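You operate a simulated robot arm through the tools that you are given. There is no shell and no other tool. Be economical: measure what you need, move in short steps, check, and stop when the job is done.

You are at the controls of a simulated two-armed robot. One attempt, no reset.

JOB
Open the grey drawer, put the violet peg in the inside of the grey drawer and shut the drawer again. Put the violet tag in the shallow basket. Take the blue rim cone on the top of the green bench and put it away on the top of the blue bench. Open the right green drawer, take the green clamp and put it in the inside of the right green drawer and shut the drawer again. Put the green paddle on the top of the small cabinet. Take the wooden block on the top of the green bench and put it away on the middle board of the tall rack. Put the blue string bundle on the bottom board of the tall shelf. Close the upper drawer of the small cabinet. Take the short pale wedge on the top of the green bench and put it away on the ledge behind the grey vat. Take the long brown wedge on the top of the blue bench and put it away on the middle board of the tall rack. Open the lid of the small cardboard box. Any order will do. Set down upright: blue rim cone, green clamp.

The check looks at the end state, three seconds after you hand in, the way a careful person would. Anything else that was tipped, shoved, dropped, spilled or broken makes it a failure. A push-on lid holds only when it is set on centred and level and pressed home; a screw cap is set on level and turned clockwise until tight.

ROBOT AND FRAMES
Two 6-joint arms with two-finger parallel grippers on one trunk, on a base that drives. Base frame: it is fixed to the floor where the robot stands at the start and does not move with it; the origin is under the middle of the robot, x ahead of it, y to its left, z up; the surface under the hand at the start is at about z = 700. Lengths are in mm, angles in rad, forces in N, time in s.
The left shoulder is at the start at [50, 170, 1062], the right one opposite. Each reaches about 1092 mm from its shoulder. Places, roughly: blue rim cone (9x9x17 cm) [1200, -4500, 800]; blue string bundle (17x3x4 cm) [-3000, -7700, 800]; bottom board of the tall shelf [-6100, -7700, 400]; green clamp (12x4x8 cm) [1100, -5600, 800]; green paddle (7x18x3 cm) [900, -5700, 800]; grey drawer [700, -100, 600]; inside of the grey drawer [800, -100, 600]; inside of the right green drawer [900, -6500, 600]; ledge behind the grey vat (37x24 cm) [-2580, 2560, 740]; lid of the small cardboard box [-1100, 1500, 900]; long brown wedge (4x9x4 cm) [-2500, -7700, 800]; middle board of the tall rack [1100, -2700, 600]; right green drawer [900, -6500, 700]; shallow basket (33x24x18 cm) [-400, 2300, 400]; short pale wedge (9x4x4 cm) [1200, -6800, 800]; top of the blue bench [-3400, -7500, 800]; top of the small cabinet (24x24 cm) [-240, -7520, 740]; upper drawer of the small cabinet [-400, -7400, 500]; violet peg (11x2x2 cm) [900, 600, 800]; violet tag [250, 2250, 750]; wooden block (4x9x4 cm) [1100, -6100, 800]. Payload 1.57 kg a hand.
The tool frame of a hand sits at the grasp point between the pads (the TCP): z along the fingers, y along the line on which they close. The tips reach 30 mm beyond it. The gripper opens to 80 mm. The fingers are 17 mm wide and 12 mm thick; the gripper's body (40 by 82 mm) begins 80 mm behind the TCP.
Orientation is told as [roll, pitch, yaw] about the base's x, y, z axes, in that order, counted from this pose: with the fingers straight down and closing along the base's y, the tool's x points along the base's -x, its y along +y and its z along -z.

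CONTROLS
- The arms move only by the tool drive_tool. It takes "left_targets", "right_targets" or both (then of equal length, played together; a hand with none holds still); each is a list of rows, each a list of 7 numbers: the turn, a rotation vector about the base's x, y, z in units of 90 degrees (1.0 is 90 degrees), then the shift along the base's x, y, z in units of 400 mm (1.0 is 400 mm), then the gripper command, from -1 (fully open) to 1 (shut), values between in proportion. In form: [[rx, ry, rz, x, y, z, claw], ...]. A call has 1 to 20 rows; each row is the pose to reach, as a shift and turn from the pose commanded when the call began. A call with a number of a shift or a turn outside -1 to 1 is refused whole. Each row takes 0.2 s and may step no farther than 50 mm and 0.15 rad from the row before; otherwise, or with a gripper value out of range, the whole call is refused. A pose out of reach is approached as far as the arm can. The call stops where the force on the tool passes 40 N (or 10 N more than at its start, if that is more) or the arm is blocked; 0.2 s more then pass. Each finger travels about 72 mm/s and halts on what it meets, pressing with about 29 N; the grip force reading is that of the motor and also rises with nothing between the fingers. The clock runs only during rows and for 0.2 s after the last one: add rows that repeat a pose to give the fingers time. The reply holds the time, the measured pose of the TCP, the force on the tool along the base axes, the opening and the grip force, in the units named above and with some noise, with the torque about the TCP (base axes, N m) and any sound that the robot's microphone picked up.
- Cameras (640 x 400 px; columns grow to the right, rows downward): "scene" is now at [1.7, 5.4, 1615.9]; the picture's right is [0.25, -0.97, 0.00], its down [-0.87, -0.22, -0.45] and it looks along [0.43, 0.11, -0.89] (base axes); focal length 268 px, centre (320, 200). "left" rides on the left gripper at [72, 7, -122] in its tool frame; the picture's right is [-0.09, 1.00, 0.00], its down [-0.84, -0.08, -0.54] and it looks along [-0.54, -0.05, 0.84] (tool axes); focal length 238 px, centre (320, 200). "right" rides on the right gripper at [72, -7, -122] in its tool frame; the picture's right is [0.09, 1.00, 0.00], its down [-0.84, 0.08, -0.54] and it looks along [-0.54, 0.05, 0.84] (tool axes); focal length 238 px, centre (320, 200). There is no depth. A picture from a camera that has moved, and an enlarged one, comes with that camera's place and axes in the base frame and with its lens. The place of the scene camera against the robot may be out by one fixed shift of up to 25 mm in any direction.
- camera(camera): a new picture of that camera. No time passes.
- slide_trunk(by): slides the trunk up (or, below 0, down) by that many mm; the arms and the scene camera ride with it, the base frame stays. It gives what a move gives, with no picture.
- drive_base(legs): drives the robot by 1 to 6 legs, each [ahead, left, turn to the left] in mm, mm and rad, along the robot's own axes; the way and the turn of a leg run together, so that a leg with both is an arc; at most 1500 mm and 3.142 rad a leg. The arms and the cameras ride along, it lands a little off, and it stops where it bumps. It gives what a move gives.
- turn_head(pan, tilt): turns the head with the scene camera to pan (to the left, within 1.501 rad either way) and tilt (down, from -0.506 to 1.204), counted from straight ahead of the robot. It gives what a move gives.
- inspect(camera, box): a new picture of the part [left, top, right, bottom] of that camera's present view, enlarged. No time passes.
- sign_off(): hands the job in; it is judged then, once.

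Go step by step. Nothing tells you exact positions but the pictures and the camera data: compare them with the known pose of the tool, close in by small moves and look again before you grip or let go. The budget is 567 turns and 370 pictures, counting those below and the enlarged ones. Unless the task says otherwise, let go and move clear before handing in.

The tools are called after ">>>" as a command line: name --argument value ..., lists and objects as JSON in quotes. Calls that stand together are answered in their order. drive_tool: Moves the arms, as the interface text tells. Its arguments: {"type":"object","properties":{"left_targets":{"type":"array","items":{"type":"array","items":{"type":"number"}}},"right_targets":{"type":"array","items":{"type":"array","items":{"type":"number"}}}},"required":[]} The other tools are called the same way: slide_trunk (by) slides the trunk up or down; drive_base (legs) drives the base; turn_head (pan, tilt) turns the head that bears the scene camera; camera (camera) takes a picture; inspect (camera, box) takes an enlarged picture of a part of a camera's view; sign_off () hands the job in.

At the start:

```text
time_s: 0.0
left_position: [642.2, 454.4, 952.0]
left_orientation: [-0.001, 0.0, 0.0]
left_ft_force: [1.0, -1.3, 0.6]
left_wrist_torque: [0.03, -0.02, 0.01]
left_gripper_width: 80.3
left_gripper_force: 0.1
right_position: [540.9, -174.7, 952.2]
right_orientation: [0.0, -0.001, -0.002]
right_ft_force: [0.4, -0.1, -0.2]
right_wrist_torque: [0.04, -0.01, 0.02]
right_gripper_width: 80.2
right_gripper_force: 0.2
trunk travel left (down, up): [-677.0, 293.0]
robot x, y, heading: [1.3, 1.2, 0.001]
head pan, tilt: [0.253, 1.108]
```

scene: 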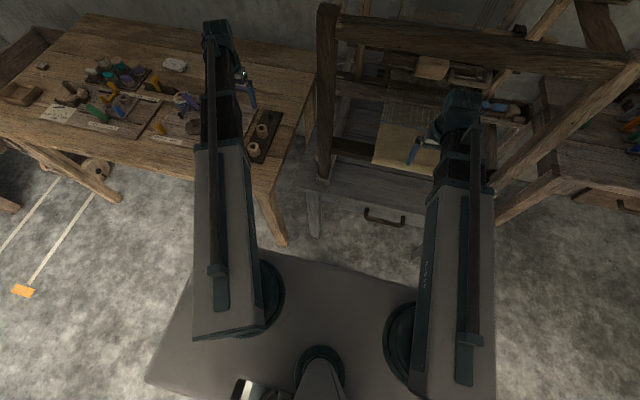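
right: 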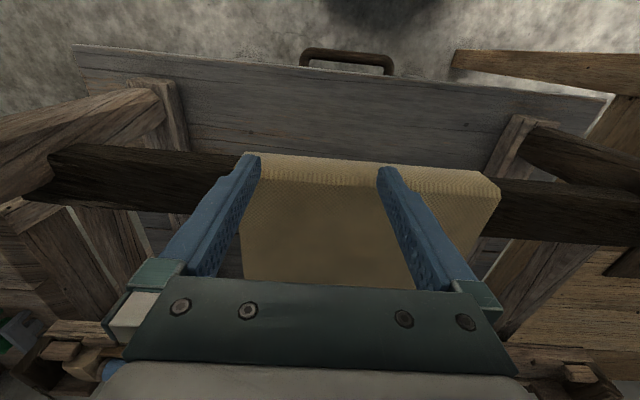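
left: 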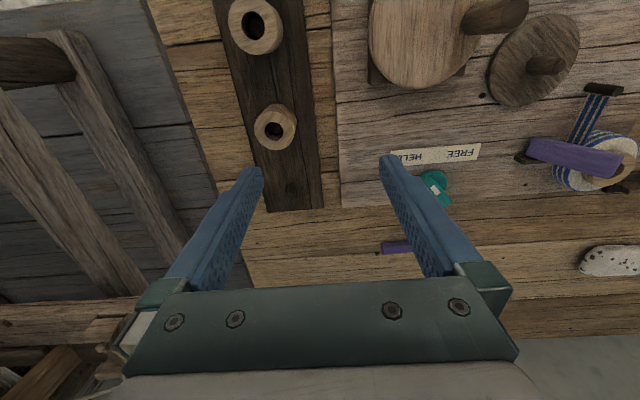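

I see a loom with a grey drawer ahead and a workbench to the left with a violet peg among other things. I begin by looking closer at both.

>>> inspect --camera "scene" --box '[0, 20, 320, 220]'

>>> inspect --camera "left" --box '[320, 0, 640, 300]'

>>> inspect --camera "scene" --box '[290, 80, 530, 260]'

```text
2.00 times, centred on (160, 120) of scene
camera zoom: at [1.7, 5.4, 1615.9], right [0.25, -0.97, 0.0], down [-0.87, -0.22, -0.45], along [0.43, 0.11, -0.89], focal length 537 px, centre (640, 360)
```

zoom: 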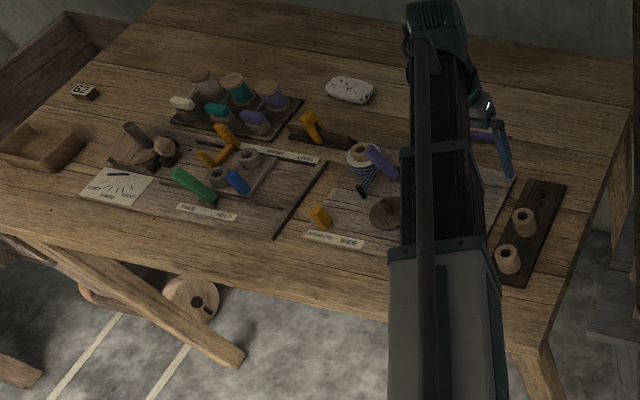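

```text
1.33 times, centred on (480, 150) of left
camera zoom: at [569.9, 459.7, 1074.1], right [0.09, 1.0, 0.0], down [0.84, -0.08, 0.54], along [0.54, -0.05, -0.84], focal length 318 px, centre (107, 267)
```

zoom: 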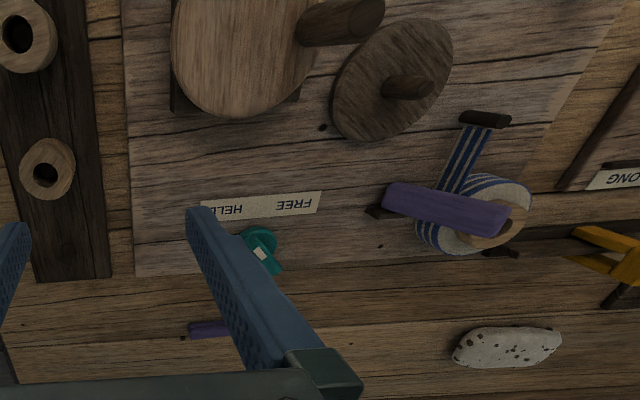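

```text
2.22 times, centred on (410, 170) of scene
camera zoom: at [1.7, 5.4, 1615.9], right [0.25, -0.97, 0.0], down [-0.87, -0.22, -0.45], along [0.43, 0.11, -0.89], focal length 597 px, centre (120, 267)
```

zoom: 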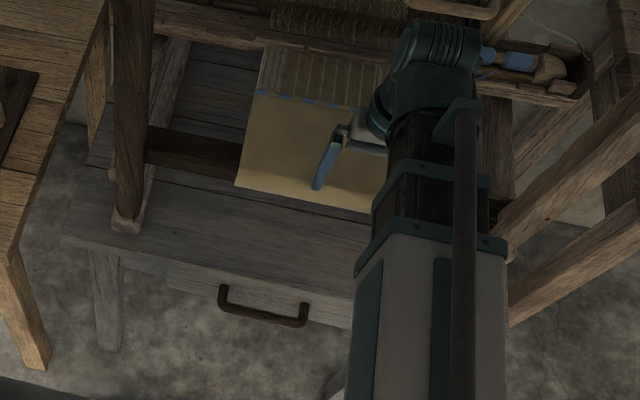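

The violet peg looks to be the small violet bar at about [886, 570], hidden by the left gripper. I pull the left hand back to see it.

>>> drive_tool --left_targets '[[0, 0, 0, -0.1, 0, 0.05, -1], [0, 0, 0, -0.2, 0, 0.1, -1], [0, 0, 0, -0.3, 0, 0.12, -1], [0, 0, 0, -0.4, 0, 0.12, -1], [0, 0, 0, -0.5, 0.0, 0.12, -1]]'

>>> camera --camera "scene"

>>> camera --camera "left"

```text
time_s: 1.2
left_position: [441.6, 455.3, 952.3]
left_orientation: [0.0, 0.0, 0.0]
left_ft_force: [0.7, 0.0, 0.6]
left_wrist_torque: [0.0, -0.03, -0.01]
left_gripper_width: 80.0
left_gripper_force: 0.1
left hand out of reach, approached as far as the arm can: row 1, 2, 3, 4, 5
right_position: [540.4, -174.9, 951.8]
right_orientation: [-0.002, -0.002, 0.0]
right_ft_force: [-0.1, -0.1, 0.2]
right_wrist_torque: [0.0, 0.04, -0.04]
right_gripper_width: 79.7
right_gripper_force: 0.1
trunk travel left (down, up): [-677.0, 293.0]
robot x, y, heading: [-2.0, 1.4, 0.001]
head pan, tilt: [0.253, 1.108]
```

```text
363 pictures are left
camera scene: at [1.3, 5.3, 1615.9], right [0.25, -0.97, 0.0], down [-0.87, -0.22, -0.45], along [0.43, 0.11, -0.89], focal length 268 px, centre (320, 200)
```

scene: 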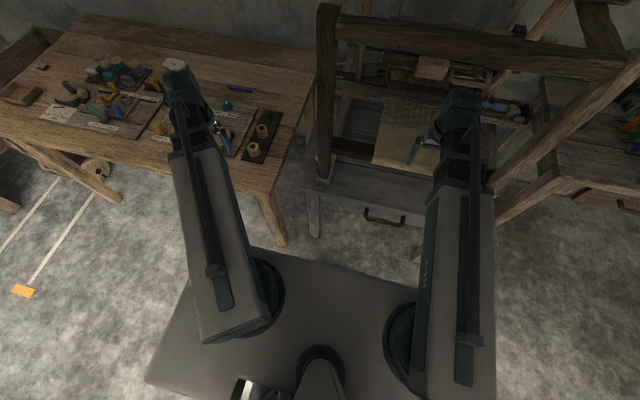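

```text
362 pictures are left
camera left: at [367.3, 461.4, 1074.2], right [0.09, 1.0, 0.0], down [0.84, -0.08, 0.54], along [0.54, -0.05, -0.84], focal length 238 px, centre (320, 200)
```

left: 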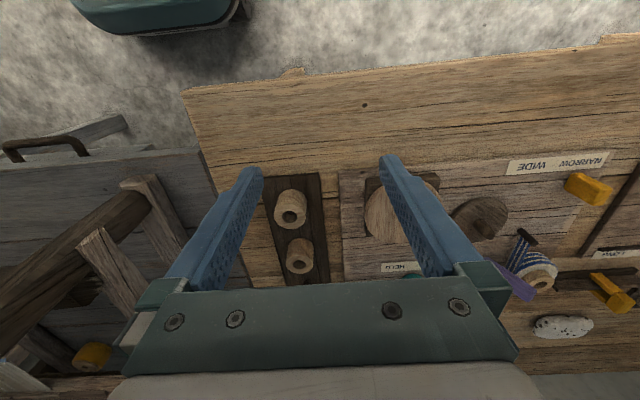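

The peg shows now in the scene view. I enlarge it.

>>> inspect --camera "scene" --box '[160, 60, 320, 160]'

>>> inspect --camera "scene" --box '[300, 140, 460, 240]'

```text
4.00 times, centred on (240, 110) of scene
camera zoom: at [1.3, 5.3, 1615.9], right [0.25, -0.97, 0.0], down [-0.87, -0.22, -0.45], along [0.43, 0.11, -0.89], focal length 1074 px, centre (640, 560)
```

zoom: 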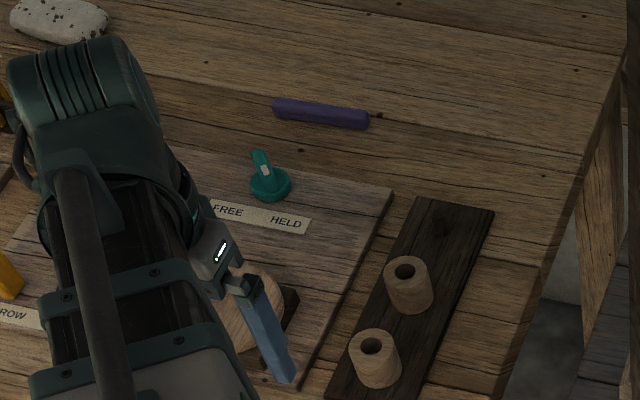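

```text
4.00 times, centred on (380, 190) of scene
camera zoom: at [1.3, 5.3, 1615.9], right [0.25, -0.97, 0.0], down [-0.87, -0.22, -0.45], along [0.43, 0.11, -0.89], focal length 1074 px, centre (80, 240)
```

zoom: 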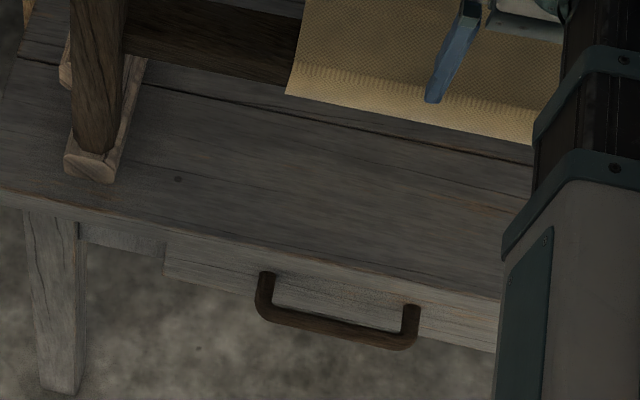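

Peg lies along y at about [866, 597, 775]. I bring the left hand over it turned by 90°, staying high.

>>> drive_tool --left_targets '[[0, 0, 0.09, 0.075, 0.03, 0, -1], [0, 0, 0.18, 0.15, 0.06, 0, -1], [0, 0, 0.27, 0.225, 0.09, 0, -1], [0, 0, 0.36, 0.3, 0.12, 0, -1], [0, 0, 0.45, 0.375, 0.15, 0, -1], [0, 0, 0.54, 0.45, 0.18, 0, -1], [0, 0, 0.63, 0.525, 0.21, 0, -1], [0, 0, 0.72, 0.6, 0.24, 0, -1], [0, 0, 0.81, 0.675, 0.27, 0, -1], [0, 0, 0.9, 0.75, 0.3, 0, -1], [0, 0, 0.98, 0.825, 0.33, 0, -1], [0, 0, 1, 0.895, 0.36, 0, -1]]'

>>> camera --camera "left"

>>> camera --camera "scene"

```text
time_s: 3.8
left_position: [799.6, 596.5, 952.5]
left_orientation: [0.0, 0.001, 1.571]
left_ft_force: [0.2, -0.9, 0.5]
left_wrist_torque: [-0.02, -0.03, 0.0]
left_gripper_width: 80.2
left_gripper_force: 0.1
left hand out of reach, approached as far as the arm can: row 2, 12
right_position: [539.8, -175.6, 951.5]
right_orientation: [0.0, -0.002, -0.001]
right_ft_force: [0.8, 0.4, -0.3]
right_wrist_torque: [0.02, -0.02, 0.01]
right_gripper_width: 79.8
right_gripper_force: 0.0
trunk travel left (down, up): [-677.0, 293.0]
robot x, y, heading: [-0.5, 1.1, 0.002]
head pan, tilt: [0.253, 1.108]
```

```text
359 pictures are left
camera left: at [793.5, 524.4, 1073.8], right [-1.0, 0.09, 0.0], down [0.08, 0.84, 0.54], along [0.05, 0.54, -0.84], focal length 238 px, centre (320, 200)
```

left: 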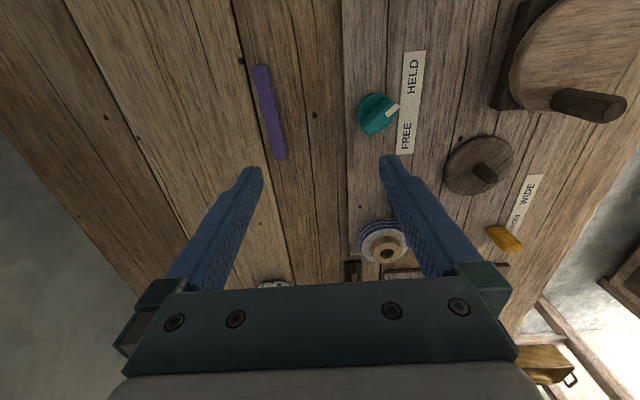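

```text
358 pictures are left
camera scene: at [2.1, 5.6, 1615.9], right [0.25, -0.97, 0.0], down [-0.87, -0.22, -0.45], along [0.43, 0.11, -0.9], focal length 268 px, centre (320, 200)
```

scene: 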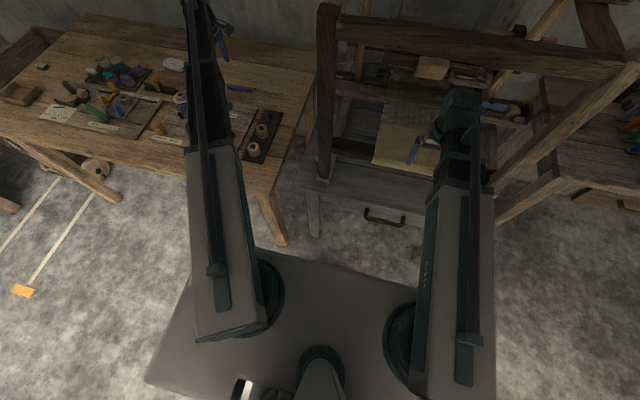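

Peg centre is at [859, 591], top of table near 762. I move above it and lower part way.

>>> drive_tool --left_targets '[[0, 0, 0, 0.075, -0.007, -0.05, -1], [0, 0, 0, 0.148, -0.014, -0.1, -1], [0, 0, 0, 0.148, -0.014, -0.2, -1], [0, 0, 0, 0.148, -0.014, -0.25, -1]]'

>>> camera --camera "left"

```text
time_s: 4.8
left_position: [823.6, 573.1, 951.0]
left_orientation: [-0.001, 0.001, 1.571]
left_ft_force: [0.1, -0.3, -0.5]
left_wrist_torque: [-0.03, 0.0, 0.0]
left_gripper_width: 79.9
left_gripper_force: 0.0
left hand out of reach, approached as far as the arm can: row 1, 2, 3, 4
right_position: [539.0, -175.9, 951.4]
right_orientation: [-0.001, -0.001, 0.0]
right_ft_force: [0.6, -0.8, 0.5]
right_wrist_torque: [0.01, 0.0, -0.03]
right_gripper_width: 79.8
right_gripper_force: 0.1
trunk travel left (down, up): [-677.0, 293.0]
robot x, y, heading: [0.5, 1.1, -0.001]
head pan, tilt: [0.253, 1.108]
```

```text
357 pictures are left
camera left: at [816.4, 500.7, 1073.9], right [-1.0, 0.09, 0.0], down [0.08, 0.84, 0.54], along [0.05, 0.54, -0.84], focal length 238 px, centre (320, 200)
```

left: 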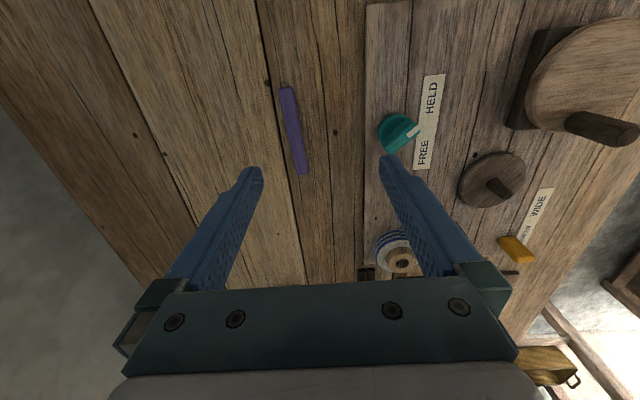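

The peg is just beyond reach. I pull the right hand back from the loom, then shift the base left.

>>> drive_tool --right_targets '[[0, 0, 0, -0.12, 0, 0, -1], [0, 0, 0, -0.24, 0, 0, -1], [0, 0, 0, -0.36, 0, 0, -1], [0, 0, 0, -0.48, 0, 0, -1], [0, 0, 0, -0.55, 0, 0, -1]]'

>>> camera --camera "scene"

```text
time_s: 6.0
left_position: [824.3, 573.2, 951.9]
left_orientation: [-0.001, 0.001, 1.57]
left_ft_force: [0.7, -0.4, 0.8]
left_wrist_torque: [0.01, -0.04, 0.04]
left_gripper_width: 80.0
left_gripper_force: 0.1
right_position: [458.5, -173.6, 951.3]
right_orientation: [0.0, -0.001, 0.0]
right_ft_force: [0.4, -0.7, -0.8]
right_wrist_torque: [0.0, 0.03, 0.0]
right_gripper_width: 80.2
right_gripper_force: 0.0
right hand out of reach, approached as far as the arm can: row 2, 3, 4, 5
trunk travel left (down, up): [-677.0, 293.0]
robot x, y, heading: [-1.0, -2.3, -0.003]
head pan, tilt: [0.253, 1.108]
```

```text
356 pictures are left
camera scene: at [1.6, 5.4, 1615.9], right [0.25, -0.97, 0.0], down [-0.87, -0.22, -0.45], along [0.43, 0.11, -0.89], focal length 268 px, centre (320, 200)
```

scene: 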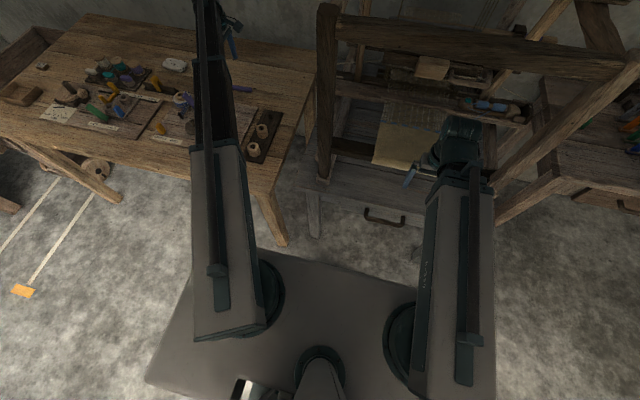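

The arm telescopes; the right hand is at its shortest. I swing it a bit to the right, then shift the base left by 250.

>>> drive_tool --right_targets '[[0, 0, 0, -0.02, -0.1, 0, -1], [0, 0, 0, -0.05, -0.2, 0, -1], [0, 0, 0, -0.1, -0.3, 0, -1], [0, 0, 0, -0.15, -0.4, 0, -1]]'

>>> drive_base --legs '[[0, 250, 0]]'

>>> camera --camera "scene"

```text
time_s: 7.0
left_position: [822.0, 573.3, 952.5]
left_orientation: [-0.003, 0.0, 1.568]
left_ft_force: [-1.0, -1.3, 0.5]
left_wrist_torque: [0.0, -0.02, 0.01]
left_gripper_width: 80.2
left_gripper_force: 0.1
right_position: [421.9, -339.1, 951.5]
right_orientation: [0.0, 0.001, 0.0]
right_ft_force: [0.2, -0.3, -0.6]
right_wrist_torque: [0.0, 0.0, 0.04]
right_gripper_width: 80.0
right_gripper_force: 0.1
right hand out of reach, approached as far as the arm can: row 1, 2, 3, 4
trunk travel left (down, up): [-677.0, 293.0]
robot x, y, heading: [-0.8, -2.9, 0.003]
head pan, tilt: [0.253, 1.108]
```

```text
time_s: 8.8
left_position: [822.2, 821.9, 952.0]
left_orientation: [-0.001, 0.0, 1.574]
left_ft_force: [0.0, -0.3, -0.5]
left_wrist_torque: [0.0, 0.02, 0.0]
left_gripper_width: 80.1
left_gripper_force: 0.1
right_position: [422.0, -90.5, 951.8]
right_orientation: [-0.002, 0.0, 0.003]
right_ft_force: [-0.4, 0.5, -0.2]
right_wrist_torque: [-0.02, 0.02, 0.0]
right_gripper_width: 80.1
right_gripper_force: 0.2
trunk travel left (down, up): [-677.0, 293.0]
robot x, y, heading: [-2.4, 245.0, 0.006]
head pan, tilt: [0.253, 1.108]
```

```text
355 pictures are left
camera scene: at [1.4, 252.6, 1615.9], right [0.25, -0.97, 0.0], down [-0.87, -0.23, -0.45], along [0.43, 0.11, -0.89], focal length 268 px, centre (320, 200)
```

scene: 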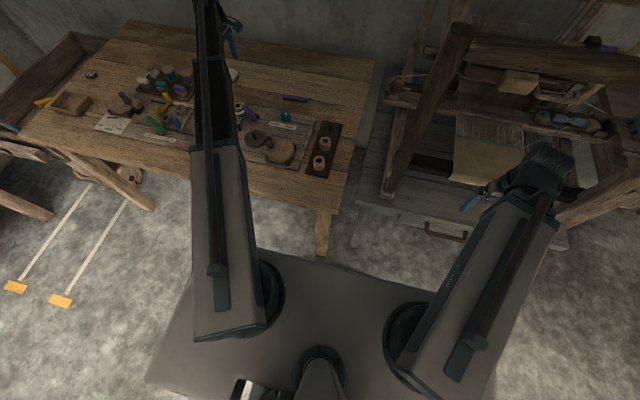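

Peg estimate agrees at about [860, 590]. I bring the left hand over it and down to z 860.

>>> drive_tool --left_targets '[[0, 0, 0, 0, -0.1, 0, -1], [0, 0, 0, 0, -0.2, 0, -1], [0, 0, 0, 0.03, -0.3, 0, -1], [0, 0, 0, 0.06, -0.4, 0, -1], [0, 0, 0, 0.09, -0.5, 0, -1], [0, 0, 0, 0.091, -0.577, -0.08, -1], [0, 0, 0, 0.091, -0.577, -0.16, -1], [0, 0, 0, 0.091, -0.577, -0.23, -1]]'

>>> camera --camera "left"

```text
time_s: 10.6
left_position: [859.9, 592.9, 953.0]
left_orientation: [-0.003, 0.0, 1.574]
left_ft_force: [-0.3, 0.1, 0.1]
left_wrist_torque: [-0.02, 0.02, -0.04]
left_gripper_width: 80.2
left_gripper_force: 0.0
left hand out of reach, approached as far as the arm can: row 6, 7, 8
right_position: [422.6, -92.2, 953.2]
right_orientation: [0.0, -0.001, 0.005]
right_ft_force: [0.0, 0.2, 0.1]
right_wrist_torque: [0.03, 0.01, -0.02]
right_gripper_width: 80.2
right_gripper_force: 0.0
trunk travel left (down, up): [-677.0, 293.0]
robot x, y, heading: [0.7, 245.6, 0.002]
head pan, tilt: [0.253, 1.108]
```

```text
354 pictures are left
camera left: at [851.9, 520.3, 1074.0], right [-1.0, 0.09, 0.0], down [0.07, 0.84, 0.54], along [0.05, 0.54, -0.84], focal length 238 px, centre (320, 200)
```

left: 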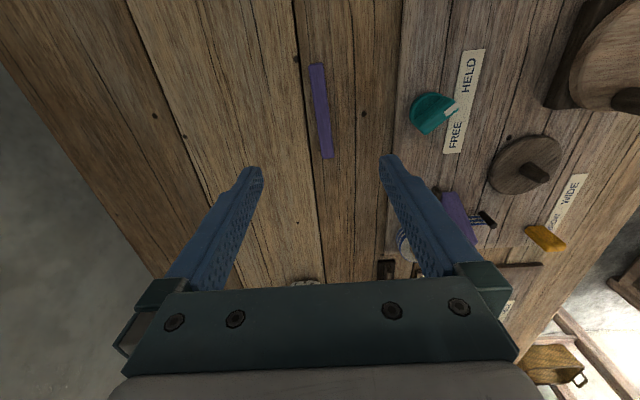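

The arm keeps its height; heights come from the trunk. I nudge x and slide the trunk down.

>>> drive_tool --left_targets '[[0, 0, 0, -0.01, 0, 0, -1], [0, 0, 0, -0.01, 0, 0, -1]]'

>>> slide_trunk --by -110

>>> camera --camera "left"

```text
time_s: 11.2
left_position: [855.0, 591.8, 953.0]
left_orientation: [-0.002, 0.0, 1.572]
left_ft_force: [0.2, 0.5, 0.5]
left_wrist_torque: [-0.01, -0.02, 0.01]
left_gripper_width: 80.1
left_gripper_force: 0.1
right_position: [422.7, -90.9, 951.5]
right_orientation: [0.001, 0.0, 0.004]
right_ft_force: [0.0, 0.2, -0.5]
right_wrist_torque: [0.01, -0.01, -0.02]
right_gripper_width: 80.1
right_gripper_force: 0.0
trunk travel left (down, up): [-677.0, 293.0]
robot x, y, heading: [3.7, 247.6, 0.008]
head pan, tilt: [0.253, 1.108]
```

```text
time_s: 12.6
left_position: [854.9, 592.5, 843.3]
left_orientation: [-0.002, -0.001, 1.575]
left_ft_force: [0.3, -0.5, -0.3]
left_wrist_torque: [0.0, 0.0, 0.0]
left_gripper_width: 79.6
left_gripper_force: 0.0
right_position: [422.7, -91.5, 842.0]
right_orientation: [0.0, 0.0, 0.004]
right_ft_force: [0.5, 0.2, 0.8]
right_wrist_torque: [-0.01, 0.02, 0.01]
right_gripper_width: 80.1
right_gripper_force: 0.1
trunk travel left (down, up): [-567.0, 403.0]
robot x, y, heading: [0.4, 245.1, 0.005]
head pan, tilt: [0.253, 1.108]
```

```text
353 pictures are left
camera left: at [847.8, 519.6, 964.1], right [-1.0, 0.09, 0.0], down [0.07, 0.84, 0.54], along [0.05, 0.54, -0.84], focal length 238 px, centre (320, 200)
```

left: 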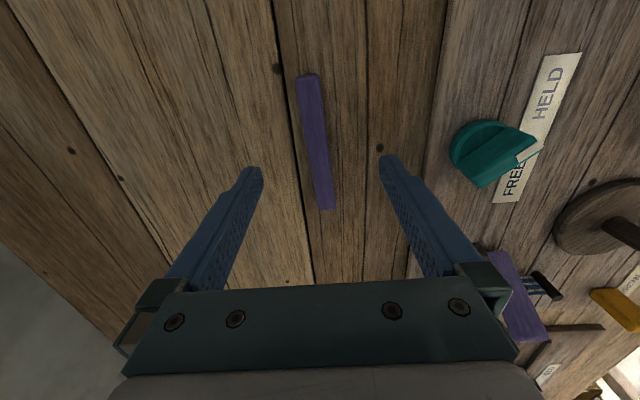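

The peg is centred between the fingers. I lower the rest of the way to about z 800, watching the force.

>>> slide_trunk --by -38

>>> camera --camera "left"

```text
time_s: 13.3
left_position: [852.8, 591.9, 810.5]
left_orientation: [0.0, -0.002, 1.572]
left_ft_force: [0.4, 0.3, 42.4]
left_wrist_torque: [-0.2, 1.27, -0.08]
left_gripper_width: 75.5
left_gripper_force: 0.0
right_position: [420.6, -92.5, 808.0]
right_orientation: [0.001, -0.004, 0.003]
right_ft_force: [0.3, -0.1, -0.1]
right_wrist_torque: [0.03, 0.03, 0.01]
right_gripper_width: 80.0
right_gripper_force: 0.0
trunk travel left (down, up): [-531.0, 439.0]
robot x, y, heading: [1.8, 243.5, 0.001]
head pan, tilt: [0.253, 1.108]
stopped: the force on the tool passed its limit at 55 N (the readings are from after the stop); the commanded pose is now the measured one
```

```text
352 pictures are left
camera left: at [845.8, 519.3, 931.8], right [-1.0, 0.09, 0.0], down [0.07, 0.84, 0.54], along [0.05, 0.54, -0.84], focal length 238 px, centre (320, 200)
```

left: 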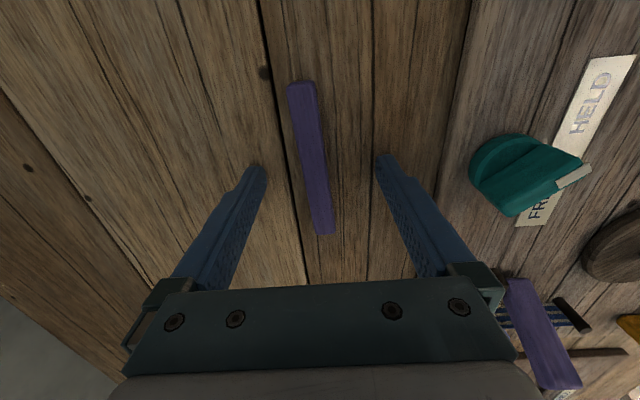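

The fingertips touch the bench at TCP z 810, so the bench top is about z 780. I raise 4 mm and close on the peg.

>>> slide_trunk --by 4

>>> drive_tool --left_targets '[[0, 0, 0, 0.005, 0, 0, 0.3], [0, 0, 0, 0.005, 0, 0, 1], [0, 0, 0, 0.005, 0, 0, 1], [0, 0, 0, 0.005, 0, 0, 1], [0, 0, 0, 0.005, 0, 0, 1]]'

>>> slide_trunk --by 120

>>> camera --camera "left"

```text
time_s: 13.9
left_position: [856.6, 591.9, 810.5]
left_orientation: [0.001, -0.001, 1.573]
left_ft_force: [1.6, -3.1, 3.9]
left_wrist_torque: [-0.07, 0.15, 0.15]
left_gripper_width: 79.0
left_gripper_force: 0.1
right_position: [422.6, -91.5, 811.0]
right_orientation: [0.001, 0.0, 0.003]
right_ft_force: [-0.5, 0.2, -0.1]
right_wrist_torque: [0.02, 0.01, 0.01]
right_gripper_width: 79.9
right_gripper_force: 0.1
trunk travel left (down, up): [-535.0, 435.0]
robot x, y, heading: [-0.1, 247.7, 0.003]
head pan, tilt: [0.253, 1.108]
```

```text
time_s: 15.1
left_position: [857.8, 592.6, 811.2]
left_orientation: [0.001, -0.001, 1.575]
left_ft_force: [-0.6, -0.3, 1.5]
left_wrist_torque: [0.02, 0.01, 0.04]
left_gripper_width: 14.6
left_gripper_force: 29.2
right_position: [422.4, -91.0, 811.0]
right_orientation: [-0.001, -0.001, 0.004]
right_ft_force: [0.1, 0.6, -0.7]
right_wrist_torque: [-0.01, 0.04, -0.01]
right_gripper_width: 80.0
right_gripper_force: 0.1
trunk travel left (down, up): [-535.0, 435.0]
robot x, y, heading: [2.4, 244.5, 0.001]
head pan, tilt: [0.253, 1.108]
```

```text
time_s: 16.6
left_position: [857.4, 592.2, 929.3]
left_orientation: [-0.001, -0.002, 1.575]
left_ft_force: [0.4, 0.0, 0.8]
left_wrist_torque: [0.02, 0.0, 0.0]
left_gripper_width: 14.5
left_gripper_force: 28.9
right_position: [422.6, -90.5, 931.0]
right_orientation: [-0.001, -0.002, 0.003]
right_ft_force: [0.3, 1.4, 0.1]
right_wrist_torque: [-0.01, 0.0, 0.01]
right_gripper_width: 80.0
right_gripper_force: 0.0
trunk travel left (down, up): [-655.0, 315.0]
robot x, y, heading: [-2.5, 247.0, 0.005]
head pan, tilt: [0.253, 1.108]
```

```text
351 pictures are left
camera left: at [850.7, 519.7, 1051.9], right [-1.0, 0.09, 0.0], down [0.07, 0.84, 0.54], along [0.05, 0.54, -0.84], focal length 238 px, centre (320, 200)
```

left: 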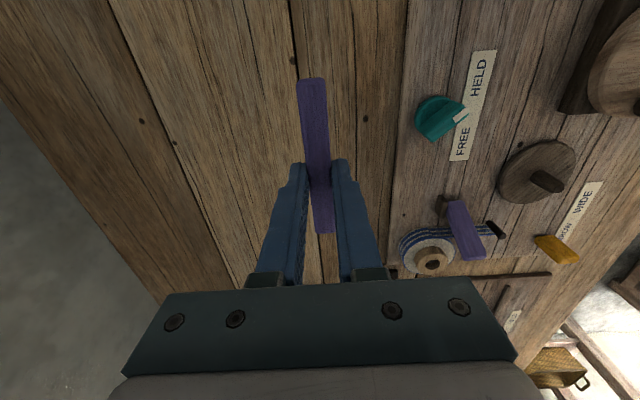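

Peg held. I retract the left hand and drive back and right to face the grey drawer.

>>> drive_tool --left_targets '[[0, 0, 0, -0.1, 0, 0, 1], [0, 0, 0, -0.2, 0, 0, 1], [0, 0, 0, -0.3, 0, 0, 1], [0, 0, 0, -0.4, 0, 0, 1], [0, 0, 0, -0.5, 0, 0, 1], [0, 0, 0, -0.6, 0, 0, 1], [0, 0, 0, -0.7, 0, 0, 1]]'

>>> drive_base --legs '[[-250, 0, 0], [0, -235, 0]]'

>>> turn_head --pan -0.2 --tilt 0.9

>>> camera --camera "scene"

```text
time_s: 18.2
left_position: [573.3, 591.1, 929.6]
left_orientation: [0.0, -0.002, 1.575]
left_ft_force: [-0.5, -0.3, 0.6]
left_wrist_torque: [0.0, 0.01, 0.01]
left_gripper_width: 14.8
left_gripper_force: 29.7
right_position: [421.4, -91.5, 931.2]
right_orientation: [0.0, 0.001, 0.004]
right_ft_force: [-1.0, 0.8, 0.0]
right_wrist_torque: [0.0, -0.02, -0.01]
right_gripper_width: 80.1
right_gripper_force: 0.1
trunk travel left (down, up): [-655.0, 315.0]
robot x, y, heading: [0.9, 245.2, 0.005]
head pan, tilt: [0.253, 1.108]
```

```text
time_s: 21.3
left_position: [327.1, 357.5, 929.7]
left_orientation: [0.0, -0.002, 1.575]
left_ft_force: [0.4, 0.2, -0.7]
left_wrist_torque: [0.05, 0.0, -0.01]
left_gripper_width: 14.5
left_gripper_force: 29.5
right_position: [177.4, -326.6, 929.7]
right_orientation: [0.0, -0.001, 0.006]
right_ft_force: [-0.3, 0.6, 0.3]
right_wrist_torque: [0.01, 0.0, 0.07]
right_gripper_width: 80.2
right_gripper_force: 0.1
trunk travel left (down, up): [-655.0, 315.0]
robot x, y, heading: [-248.1, 8.6, 0.006]
head pan, tilt: [0.253, 1.108]
```

```text
time_s: 22.2
left_position: [326.7, 356.5, 929.6]
left_orientation: [0.0, 0.0, 1.578]
left_ft_force: [-1.5, 0.5, -0.3]
left_wrist_torque: [0.01, 0.01, 0.01]
left_gripper_width: 14.6
left_gripper_force: 28.9
right_position: [176.6, -325.8, 929.6]
right_orientation: [0.0, 0.0, 0.006]
right_ft_force: [-0.3, -1.3, 0.0]
right_wrist_torque: [0.0, -0.02, -0.03]
right_gripper_width: 80.0
right_gripper_force: 0.1
trunk travel left (down, up): [-655.0, 315.0]
robot x, y, heading: [-247.7, 11.6, 0.011]
head pan, tilt: [-0.201, 0.901]
```

```text
350 pictures are left
camera scene: at [-231.5, -14.8, 1608.4], right [-0.19, -0.98, 0.0], down [-0.77, 0.15, -0.62], along [0.61, -0.12, -0.78], focal length 268 px, centre (320, 200)
```

scene: 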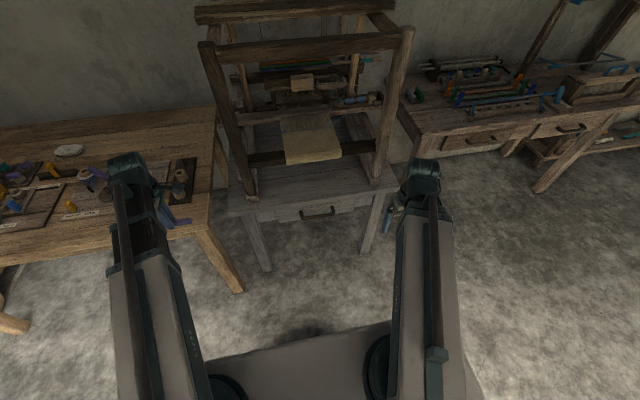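

>>> inspect --camera "scene" --box '[240, 140, 400, 240]'

```text
4.00 times, centred on (320, 190) of scene
camera zoom: at [-231.5, -14.8, 1608.4], right [-0.19, -0.98, 0.0], down [-0.77, 0.15, -0.62], along [0.61, -0.12, -0.78], focal length 1074 px, centre (320, 240)
```

zoom: 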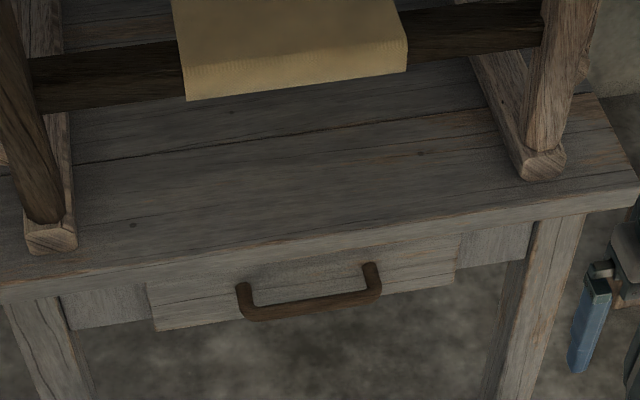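

The handle bar is at about [452, -141, 613]. I turn the right hand to point ahead.

>>> drive_tool --right_targets '[[0, -0.0833, 0, 0.0718, 0, 0.0047, -1], [0, -0.1667, 0, 0.1424, 0, 0.0187, -1], [0, -0.25, 0, 0.2105, 0, 0.0419, -1], [0, -0.3333, 0, 0.275, 0, 0.0737, -1], [0, -0.4167, 0, 0.3348, 0, 0.1137, -1], [0, -0.5, 0, 0.3889, 0, 0.1611, -1], [0, -0.5833, 0, 0.4364, 0, 0.2152, -1], [0, -0.6667, 0, 0.4763, 0, 0.275, -1], [0, -0.75, 0, 0.5081, 0, 0.3395, -1], [0, -0.8333, 0, 0.5313, 0, 0.4077, -1], [0, -0.9167, 0, 0.5453, 0, 0.4782, -1], [0, -1, 0, 0.55, 0, 0.55, -1]]'

```text
time_s: 24.8
left_position: [326.1, 356.2, 930.6]
left_orientation: [0.0, -0.001, 1.578]
left_ft_force: [-0.1, -0.2, -0.7]
left_wrist_torque: [0.0, 0.01, -0.01]
left_gripper_width: 14.6
left_gripper_force: 29.1
right_position: [397.5, -326.2, 1150.5]
right_orientation: [-1.732, -1.564, 1.732]
right_ft_force: [-1.1, 0.4, 0.6]
right_wrist_torque: [0.01, -0.01, 0.02]
right_gripper_width: 80.0
right_gripper_force: 0.1
trunk travel left (down, up): [-655.0, 315.0]
robot x, y, heading: [-249.4, 10.4, 0.004]
head pan, tilt: [-0.201, 0.901]
```

>>> drive_tool --right_targets '[[0.0833, 0, 0, 0, 0.04, 0, -1], [0.1667, 0, 0, 0, 0.08, 0, -1], [0.25, 0, 0, 0, 0.12, 0, -1], [0.3333, 0, 0, 0, 0.16, 0, -1], [0.4167, 0, 0, 0, 0.2, 0, -1], [0.5, 0, 0, 0, 0.24, 0, -1], [0.5833, 0, 0, 0, 0.28, 0, -1], [0.6667, 0, 0, 0, 0.32, 0, -1], [0.75, 0, 0, 0, 0.36, 0, -1], [0.8333, 0, 0, 0, 0.4, 0, -1], [0.9167, 0, 0, 0, 0.43, 0, -1], [1, 0, 0, 0, 0.4625, 0, -1]]'

>>> camera --camera "right"

```text
time_s: 27.4
left_position: [327.5, 356.8, 930.5]
left_orientation: [0.001, -0.003, 1.576]
left_ft_force: [-0.7, -1.0, -0.6]
left_wrist_torque: [0.0, 0.0, 0.0]
left_gripper_width: 14.6
left_gripper_force: 28.5
right_position: [431.1, -138.6, 1150.4]
right_orientation: [1.568, -0.002, -1.57]
right_ft_force: [-0.1, -0.7, 0.8]
right_wrist_torque: [-0.04, 0.02, 0.02]
right_gripper_width: 80.2
right_gripper_force: 0.0
right hand out of reach, approached as far as the arm can: row 1, 2, 3, 4, 5, 6, 7, 8, 9, 10, 11, 12
trunk travel left (down, up): [-655.0, 315.0]
robot x, y, heading: [-250.8, 10.6, 0.005]
head pan, tilt: [-0.201, 0.901]
```

```text
348 pictures are left
camera right: at [310.7, -65.4, 1143.0], right [0.0, 0.1, 1.0], down [-0.54, -0.84, 0.08], along [0.84, -0.54, 0.05], focal length 238 px, centre (320, 200)
```

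right: 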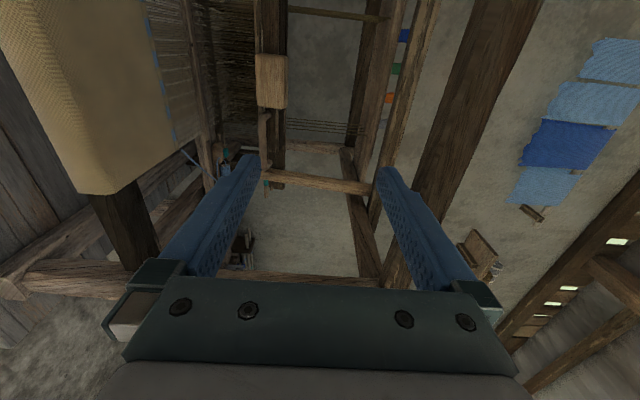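

TCP is at the shortest reach with fingers ahead. I back the base 150 and lower the trunk to handle height.

>>> drive_base --legs '[[-150, 0, 0]]'

>>> slide_trunk --by -520

>>> camera --camera "right"

>>> camera --camera "scene"

```text
time_s: 28.8
left_position: [174.5, 358.0, 930.5]
left_orientation: [0.0, -0.001, 1.582]
left_ft_force: [0.3, 0.0, -0.5]
left_wrist_torque: [-0.03, -0.02, 0.0]
left_gripper_width: 14.6
left_gripper_force: 28.6
right_position: [283.1, -136.3, 1150.4]
right_orientation: [1.568, -0.005, -1.567]
right_ft_force: [-0.2, -0.3, 0.0]
right_wrist_torque: [0.02, 0.02, 0.01]
right_gripper_width: 79.9
right_gripper_force: 0.1
trunk travel left (down, up): [-655.0, 315.0]
robot x, y, heading: [-396.2, 12.2, 0.014]
head pan, tilt: [-0.201, 0.901]
```

```text
refused: -520 is not a number from -400 to 400
```

```text
347 pictures are left
camera right: at [160.6, -64.8, 1143.2], right [0.0, 0.1, 1.0], down [-0.54, -0.84, 0.08], along [0.84, -0.54, 0.05], focal length 238 px, centre (320, 200)
```

right: 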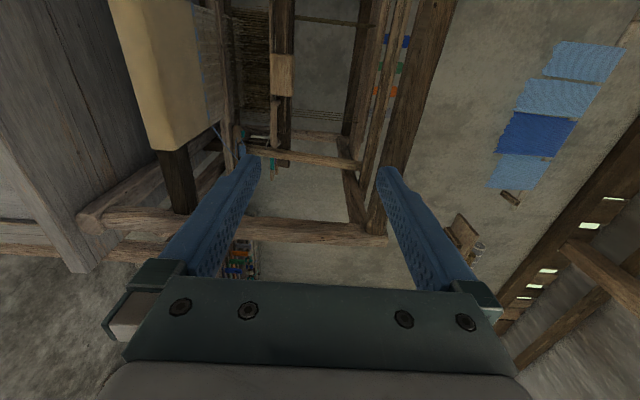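

```text
346 pictures are left
camera scene: at [-382.0, -16.0, 1608.5], right [-0.19, -0.98, 0.0], down [-0.77, 0.15, -0.62], along [0.61, -0.12, -0.78], focal length 268 px, centre (320, 200)
```

scene: 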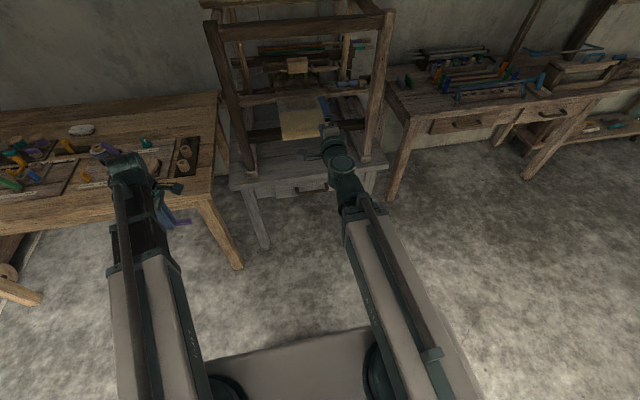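

>>> slide_trunk --by -400

>>> slide_trunk --by -130

>>> camera --camera "right"

>>> camera --camera "scene"

```text
time_s: 32.6
left_position: [175.1, 358.8, 530.0]
left_orientation: [-0.002, -0.001, 1.581]
left_ft_force: [-0.1, -0.9, -0.8]
left_wrist_torque: [-0.03, -0.03, 0.0]
left_gripper_width: 14.8
left_gripper_force: 29.1
right_position: [283.1, -138.4, 749.3]
right_orientation: [1.571, -0.004, -1.566]
right_ft_force: [-0.9, 0.2, -0.3]
right_wrist_torque: [0.03, -0.01, 0.02]
right_gripper_width: 80.0
right_gripper_force: 0.0
trunk travel left (down, up): [-255.0, 715.0]
robot x, y, heading: [-395.5, 7.8, 0.012]
head pan, tilt: [-0.201, 0.901]
```

```text
time_s: 34.2
left_position: [175.6, 357.7, 399.8]
left_orientation: [-0.001, 0.0, 1.581]
left_ft_force: [0.2, 0.4, -0.2]
left_wrist_torque: [-0.01, -0.02, 0.0]
left_gripper_width: 14.3
left_gripper_force: 29.0
right_position: [283.0, -137.9, 619.1]
right_orientation: [1.572, -0.005, -1.567]
right_ft_force: [0.3, -0.5, 1.2]
right_wrist_torque: [0.02, -0.05, -0.02]
right_gripper_width: 80.0
right_gripper_force: 0.0
trunk travel left (down, up): [-125.0, 845.0]
robot x, y, heading: [-396.2, 11.3, 0.012]
head pan, tilt: [-0.201, 0.901]
```

```text
345 pictures are left
camera right: at [161.3, -64.8, 612.9], right [0.0, 0.1, 1.0], down [-0.54, -0.84, 0.08], along [0.84, -0.54, 0.05], focal length 238 px, centre (320, 200)
```

right: 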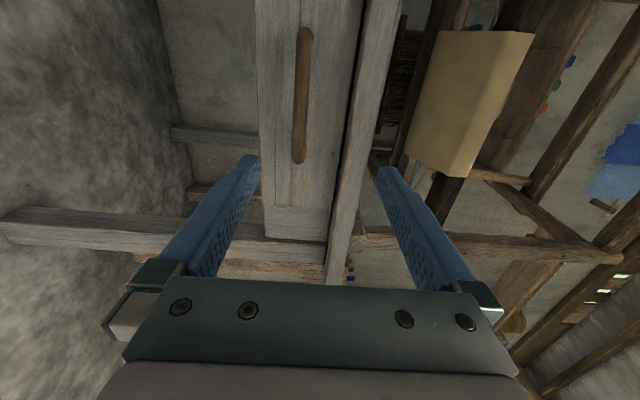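

```text
344 pictures are left
camera scene: at [-381.1, -15.9, 1078.5], right [-0.19, -0.98, 0.0], down [-0.77, 0.15, -0.62], along [0.61, -0.12, -0.78], focal length 268 px, centre (320, 200)
```

scene: 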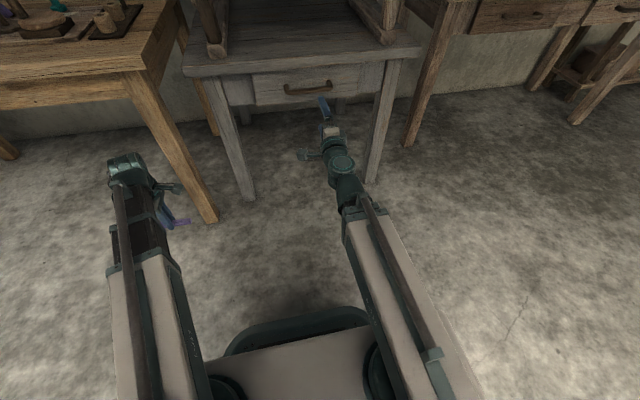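

Seen from the hand, the handle is at about z 596, y -127, x ~465. I lower a little and advance part way.

>>> slide_trunk --by -22

>>> drive_tool --right_targets '[[0, 0, 0, 0.1, 0.005, 0, -1], [0, 0, 0, 0.2, 0.01, 0, -1], [0, 0, 0, 0.27, 0.015, 0, -1]]'

>>> camera --camera "right"

```text
time_s: 34.9
left_position: [175.4, 357.3, 378.6]
left_orientation: [-0.001, -0.001, 1.582]
left_ft_force: [-0.9, -0.3, -0.4]
left_wrist_torque: [0.01, 0.03, 0.0]
left_gripper_width: 14.7
left_gripper_force: 28.7
right_position: [282.8, -137.7, 597.8]
right_orientation: [1.569, -0.006, -1.567]
right_ft_force: [-0.9, -1.1, -0.4]
right_wrist_torque: [-0.02, -0.01, -0.03]
right_gripper_width: 80.0
right_gripper_force: 0.0
trunk travel left (down, up): [-103.0, 867.0]
robot x, y, heading: [-396.1, 11.7, 0.01]
head pan, tilt: [-0.201, 0.901]
```

```text
time_s: 35.7
left_position: [175.1, 356.9, 378.7]
left_orientation: [0.0, -0.002, 1.581]
left_ft_force: [-0.4, 0.0, 0.3]
left_wrist_torque: [0.0, 0.01, -0.04]
left_gripper_width: 14.5
left_gripper_force: 28.9
right_position: [391.3, -134.8, 599.0]
right_orientation: [1.573, -0.005, -1.566]
right_ft_force: [-1.0, 0.1, -0.3]
right_wrist_torque: [0.01, 0.01, 0.02]
right_gripper_width: 79.9
right_gripper_force: 0.0
right hand out of reach, approached as far as the arm can: row 2
trunk travel left (down, up): [-103.0, 867.0]
robot x, y, heading: [-397.4, 8.7, 0.015]
head pan, tilt: [-0.201, 0.901]
```

```text
343 pictures are left
camera right: at [269.7, -61.0, 591.1], right [0.0, 0.1, 1.0], down [-0.54, -0.84, 0.08], along [0.84, -0.54, 0.05], focal length 238 px, centre (320, 200)
```

right: 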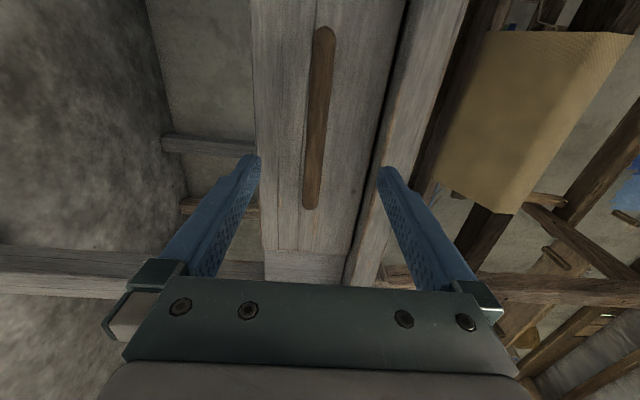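

The bar is at x≈470, y≈-125, z≈594. I narrow the fingers and advance onto it.

>>> slide_trunk --by -4

>>> drive_tool --right_targets '[[0, 0, 0, 0, 0.01, 0, -0.1], [0, 0, 0, 0.05, 0.02, 0, -0.1], [0, 0, 0, 0.1, 0.02, 0, -0.1], [0, 0, 0, 0.14, 0.02, 0, -0.1], [0, 0, 0, 0.17, 0.02, 0, -0.1]]'

>>> camera --camera "right"

```text
time_s: 36.2
left_position: [175.3, 357.3, 374.6]
left_orientation: [-0.002, -0.004, 1.582]
left_ft_force: [0.0, 0.4, -0.2]
left_wrist_torque: [0.02, 0.02, 0.02]
left_gripper_width: 14.3
left_gripper_force: 28.8
right_position: [391.0, -134.1, 594.7]
right_orientation: [1.574, -0.004, -1.567]
right_ft_force: [-0.9, -0.7, -0.4]
right_wrist_torque: [-0.03, -0.03, -0.02]
right_gripper_width: 80.0
right_gripper_force: 0.1
trunk travel left (down, up): [-99.0, 871.0]
robot x, y, heading: [-399.9, 7.2, 0.009]
head pan, tilt: [-0.201, 0.901]
```

```text
time_s: 37.4
left_position: [175.4, 357.0, 374.1]
left_orientation: [0.0, 0.0, 1.581]
left_ft_force: [-0.4, -0.3, -0.4]
left_wrist_torque: [0.0, 0.0, -0.01]
left_gripper_width: 14.5
left_gripper_force: 30.0
right_position: [458.3, -124.2, 594.8]
right_orientation: [1.572, -0.007, -1.566]
right_ft_force: [0.2, 0.4, -1.4]
right_wrist_torque: [-0.01, -0.01, 0.01]
right_gripper_width: 44.2
right_gripper_force: 0.0
trunk travel left (down, up): [-99.0, 871.0]
robot x, y, heading: [-394.5, 8.5, 0.013]
head pan, tilt: [-0.201, 0.901]
```

```text
342 pictures are left
camera right: at [337.3, -51.2, 586.9], right [0.0, 0.1, 1.0], down [-0.54, -0.84, 0.08], along [0.84, -0.54, 0.05], focal length 238 px, centre (320, 200)
```

right: 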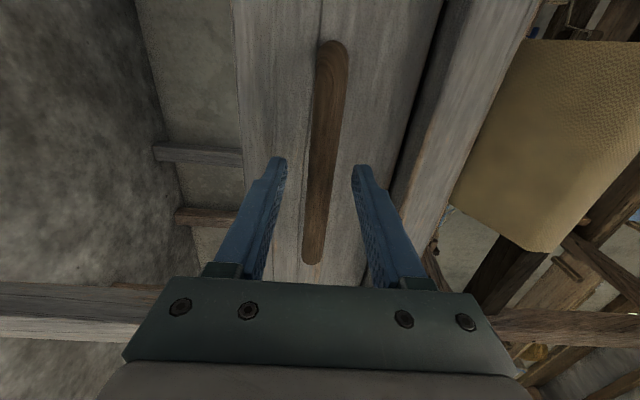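

Fingers straddle the bar. Close, then pull gently with the base.

>>> drive_tool --right_targets '[[0, 0, 0, 0.01, 0, 0, 1], [0, 0, 0, 0.01, 0, 0, 1], [0, 0, 0, 0.01, 0, 0, 1], [0, 0, 0, 0.01, 0, 0, 1]]'

>>> drive_base --legs '[[-120, 0, 0]]'

>>> camera --camera "scene"

```text
time_s: 38.4
left_position: [173.8, 357.6, 375.1]
left_orientation: [0.001, -0.002, 1.581]
left_ft_force: [0.2, -0.4, 0.0]
left_wrist_torque: [-0.03, 0.02, 0.0]
left_gripper_width: 14.7
left_gripper_force: 28.8
right_position: [463.2, -124.5, 594.8]
right_orientation: [1.571, -0.007, -1.567]
right_ft_force: [-12.0, 1.0, -1.7]
right_wrist_torque: [0.24, 0.05, -0.03]
right_gripper_width: 17.8
right_gripper_force: 32.6
trunk travel left (down, up): [-99.0, 871.0]
robot x, y, heading: [-399.0, 4.1, 0.011]
head pan, tilt: [-0.201, 0.901]
```

```text
time_s: 39.7
left_position: [56.8, 357.2, 374.4]
left_orientation: [0.0, -0.001, 1.579]
left_ft_force: [-0.4, -0.5, -0.1]
left_wrist_torque: [-0.03, -0.02, -0.02]
left_gripper_width: 14.4
left_gripper_force: 28.7
right_position: [342.9, -123.9, 594.7]
right_orientation: [1.573, -0.008, -1.566]
right_ft_force: [0.4, 13.1, 2.7]
right_wrist_torque: [0.25, -0.06, 0.26]
right_gripper_width: 17.7
right_gripper_force: 32.0
trunk travel left (down, up): [-99.0, 871.0]
robot x, y, heading: [-516.1, 5.2, 0.011]
head pan, tilt: [-0.201, 0.901]
```

```text
341 pictures are left
camera scene: at [-501.1, -16.4, 1052.5], right [-0.19, -0.98, 0.0], down [-0.77, 0.15, -0.62], along [0.61, -0.12, -0.78], focal length 268 px, centre (320, 200)
```

scene: 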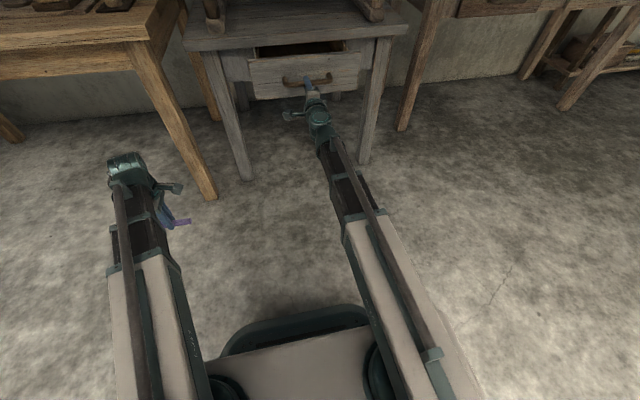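

The drawer slides. I pull another 80 mm.

>>> drive_base --legs '[[-80, 0, 0]]'

>>> inspect --camera "scene" --box '[200, 0, 440, 150]'

```text
time_s: 40.7
left_position: [-24.1, 355.1, 374.1]
left_orientation: [0.0, -0.002, 1.578]
left_ft_force: [-0.5, -0.2, 0.9]
left_wrist_torque: [0.02, 0.02, -0.02]
left_gripper_width: 14.3
left_gripper_force: 29.8
right_position: [263.2, -125.1, 594.5]
right_orientation: [1.572, -0.007, -1.562]
right_ft_force: [2.0, 13.4, 3.5]
right_wrist_torque: [0.28, -0.06, 0.68]
right_gripper_width: 17.7
right_gripper_force: 32.8
trunk travel left (down, up): [-99.0, 871.0]
robot x, y, heading: [-597.5, 5.2, 0.006]
head pan, tilt: [-0.201, 0.901]
```

```text
2.67 times, centred on (320, 75) of scene
camera zoom: at [-581.9, -16.9, 1052.5], right [-0.19, -0.98, 0.0], down [-0.77, 0.15, -0.62], along [0.61, -0.12, -0.78], focal length 716 px, centre (320, 533)
```

zoom: 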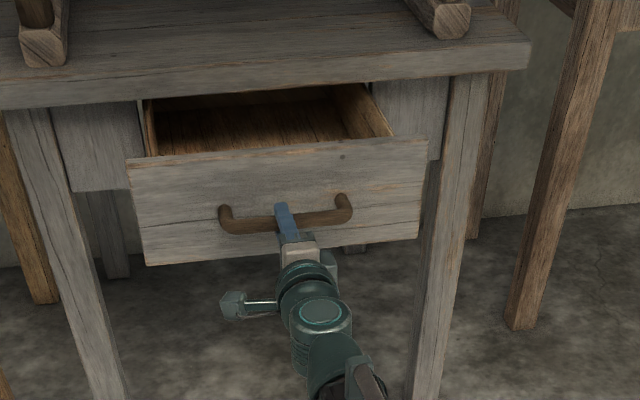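

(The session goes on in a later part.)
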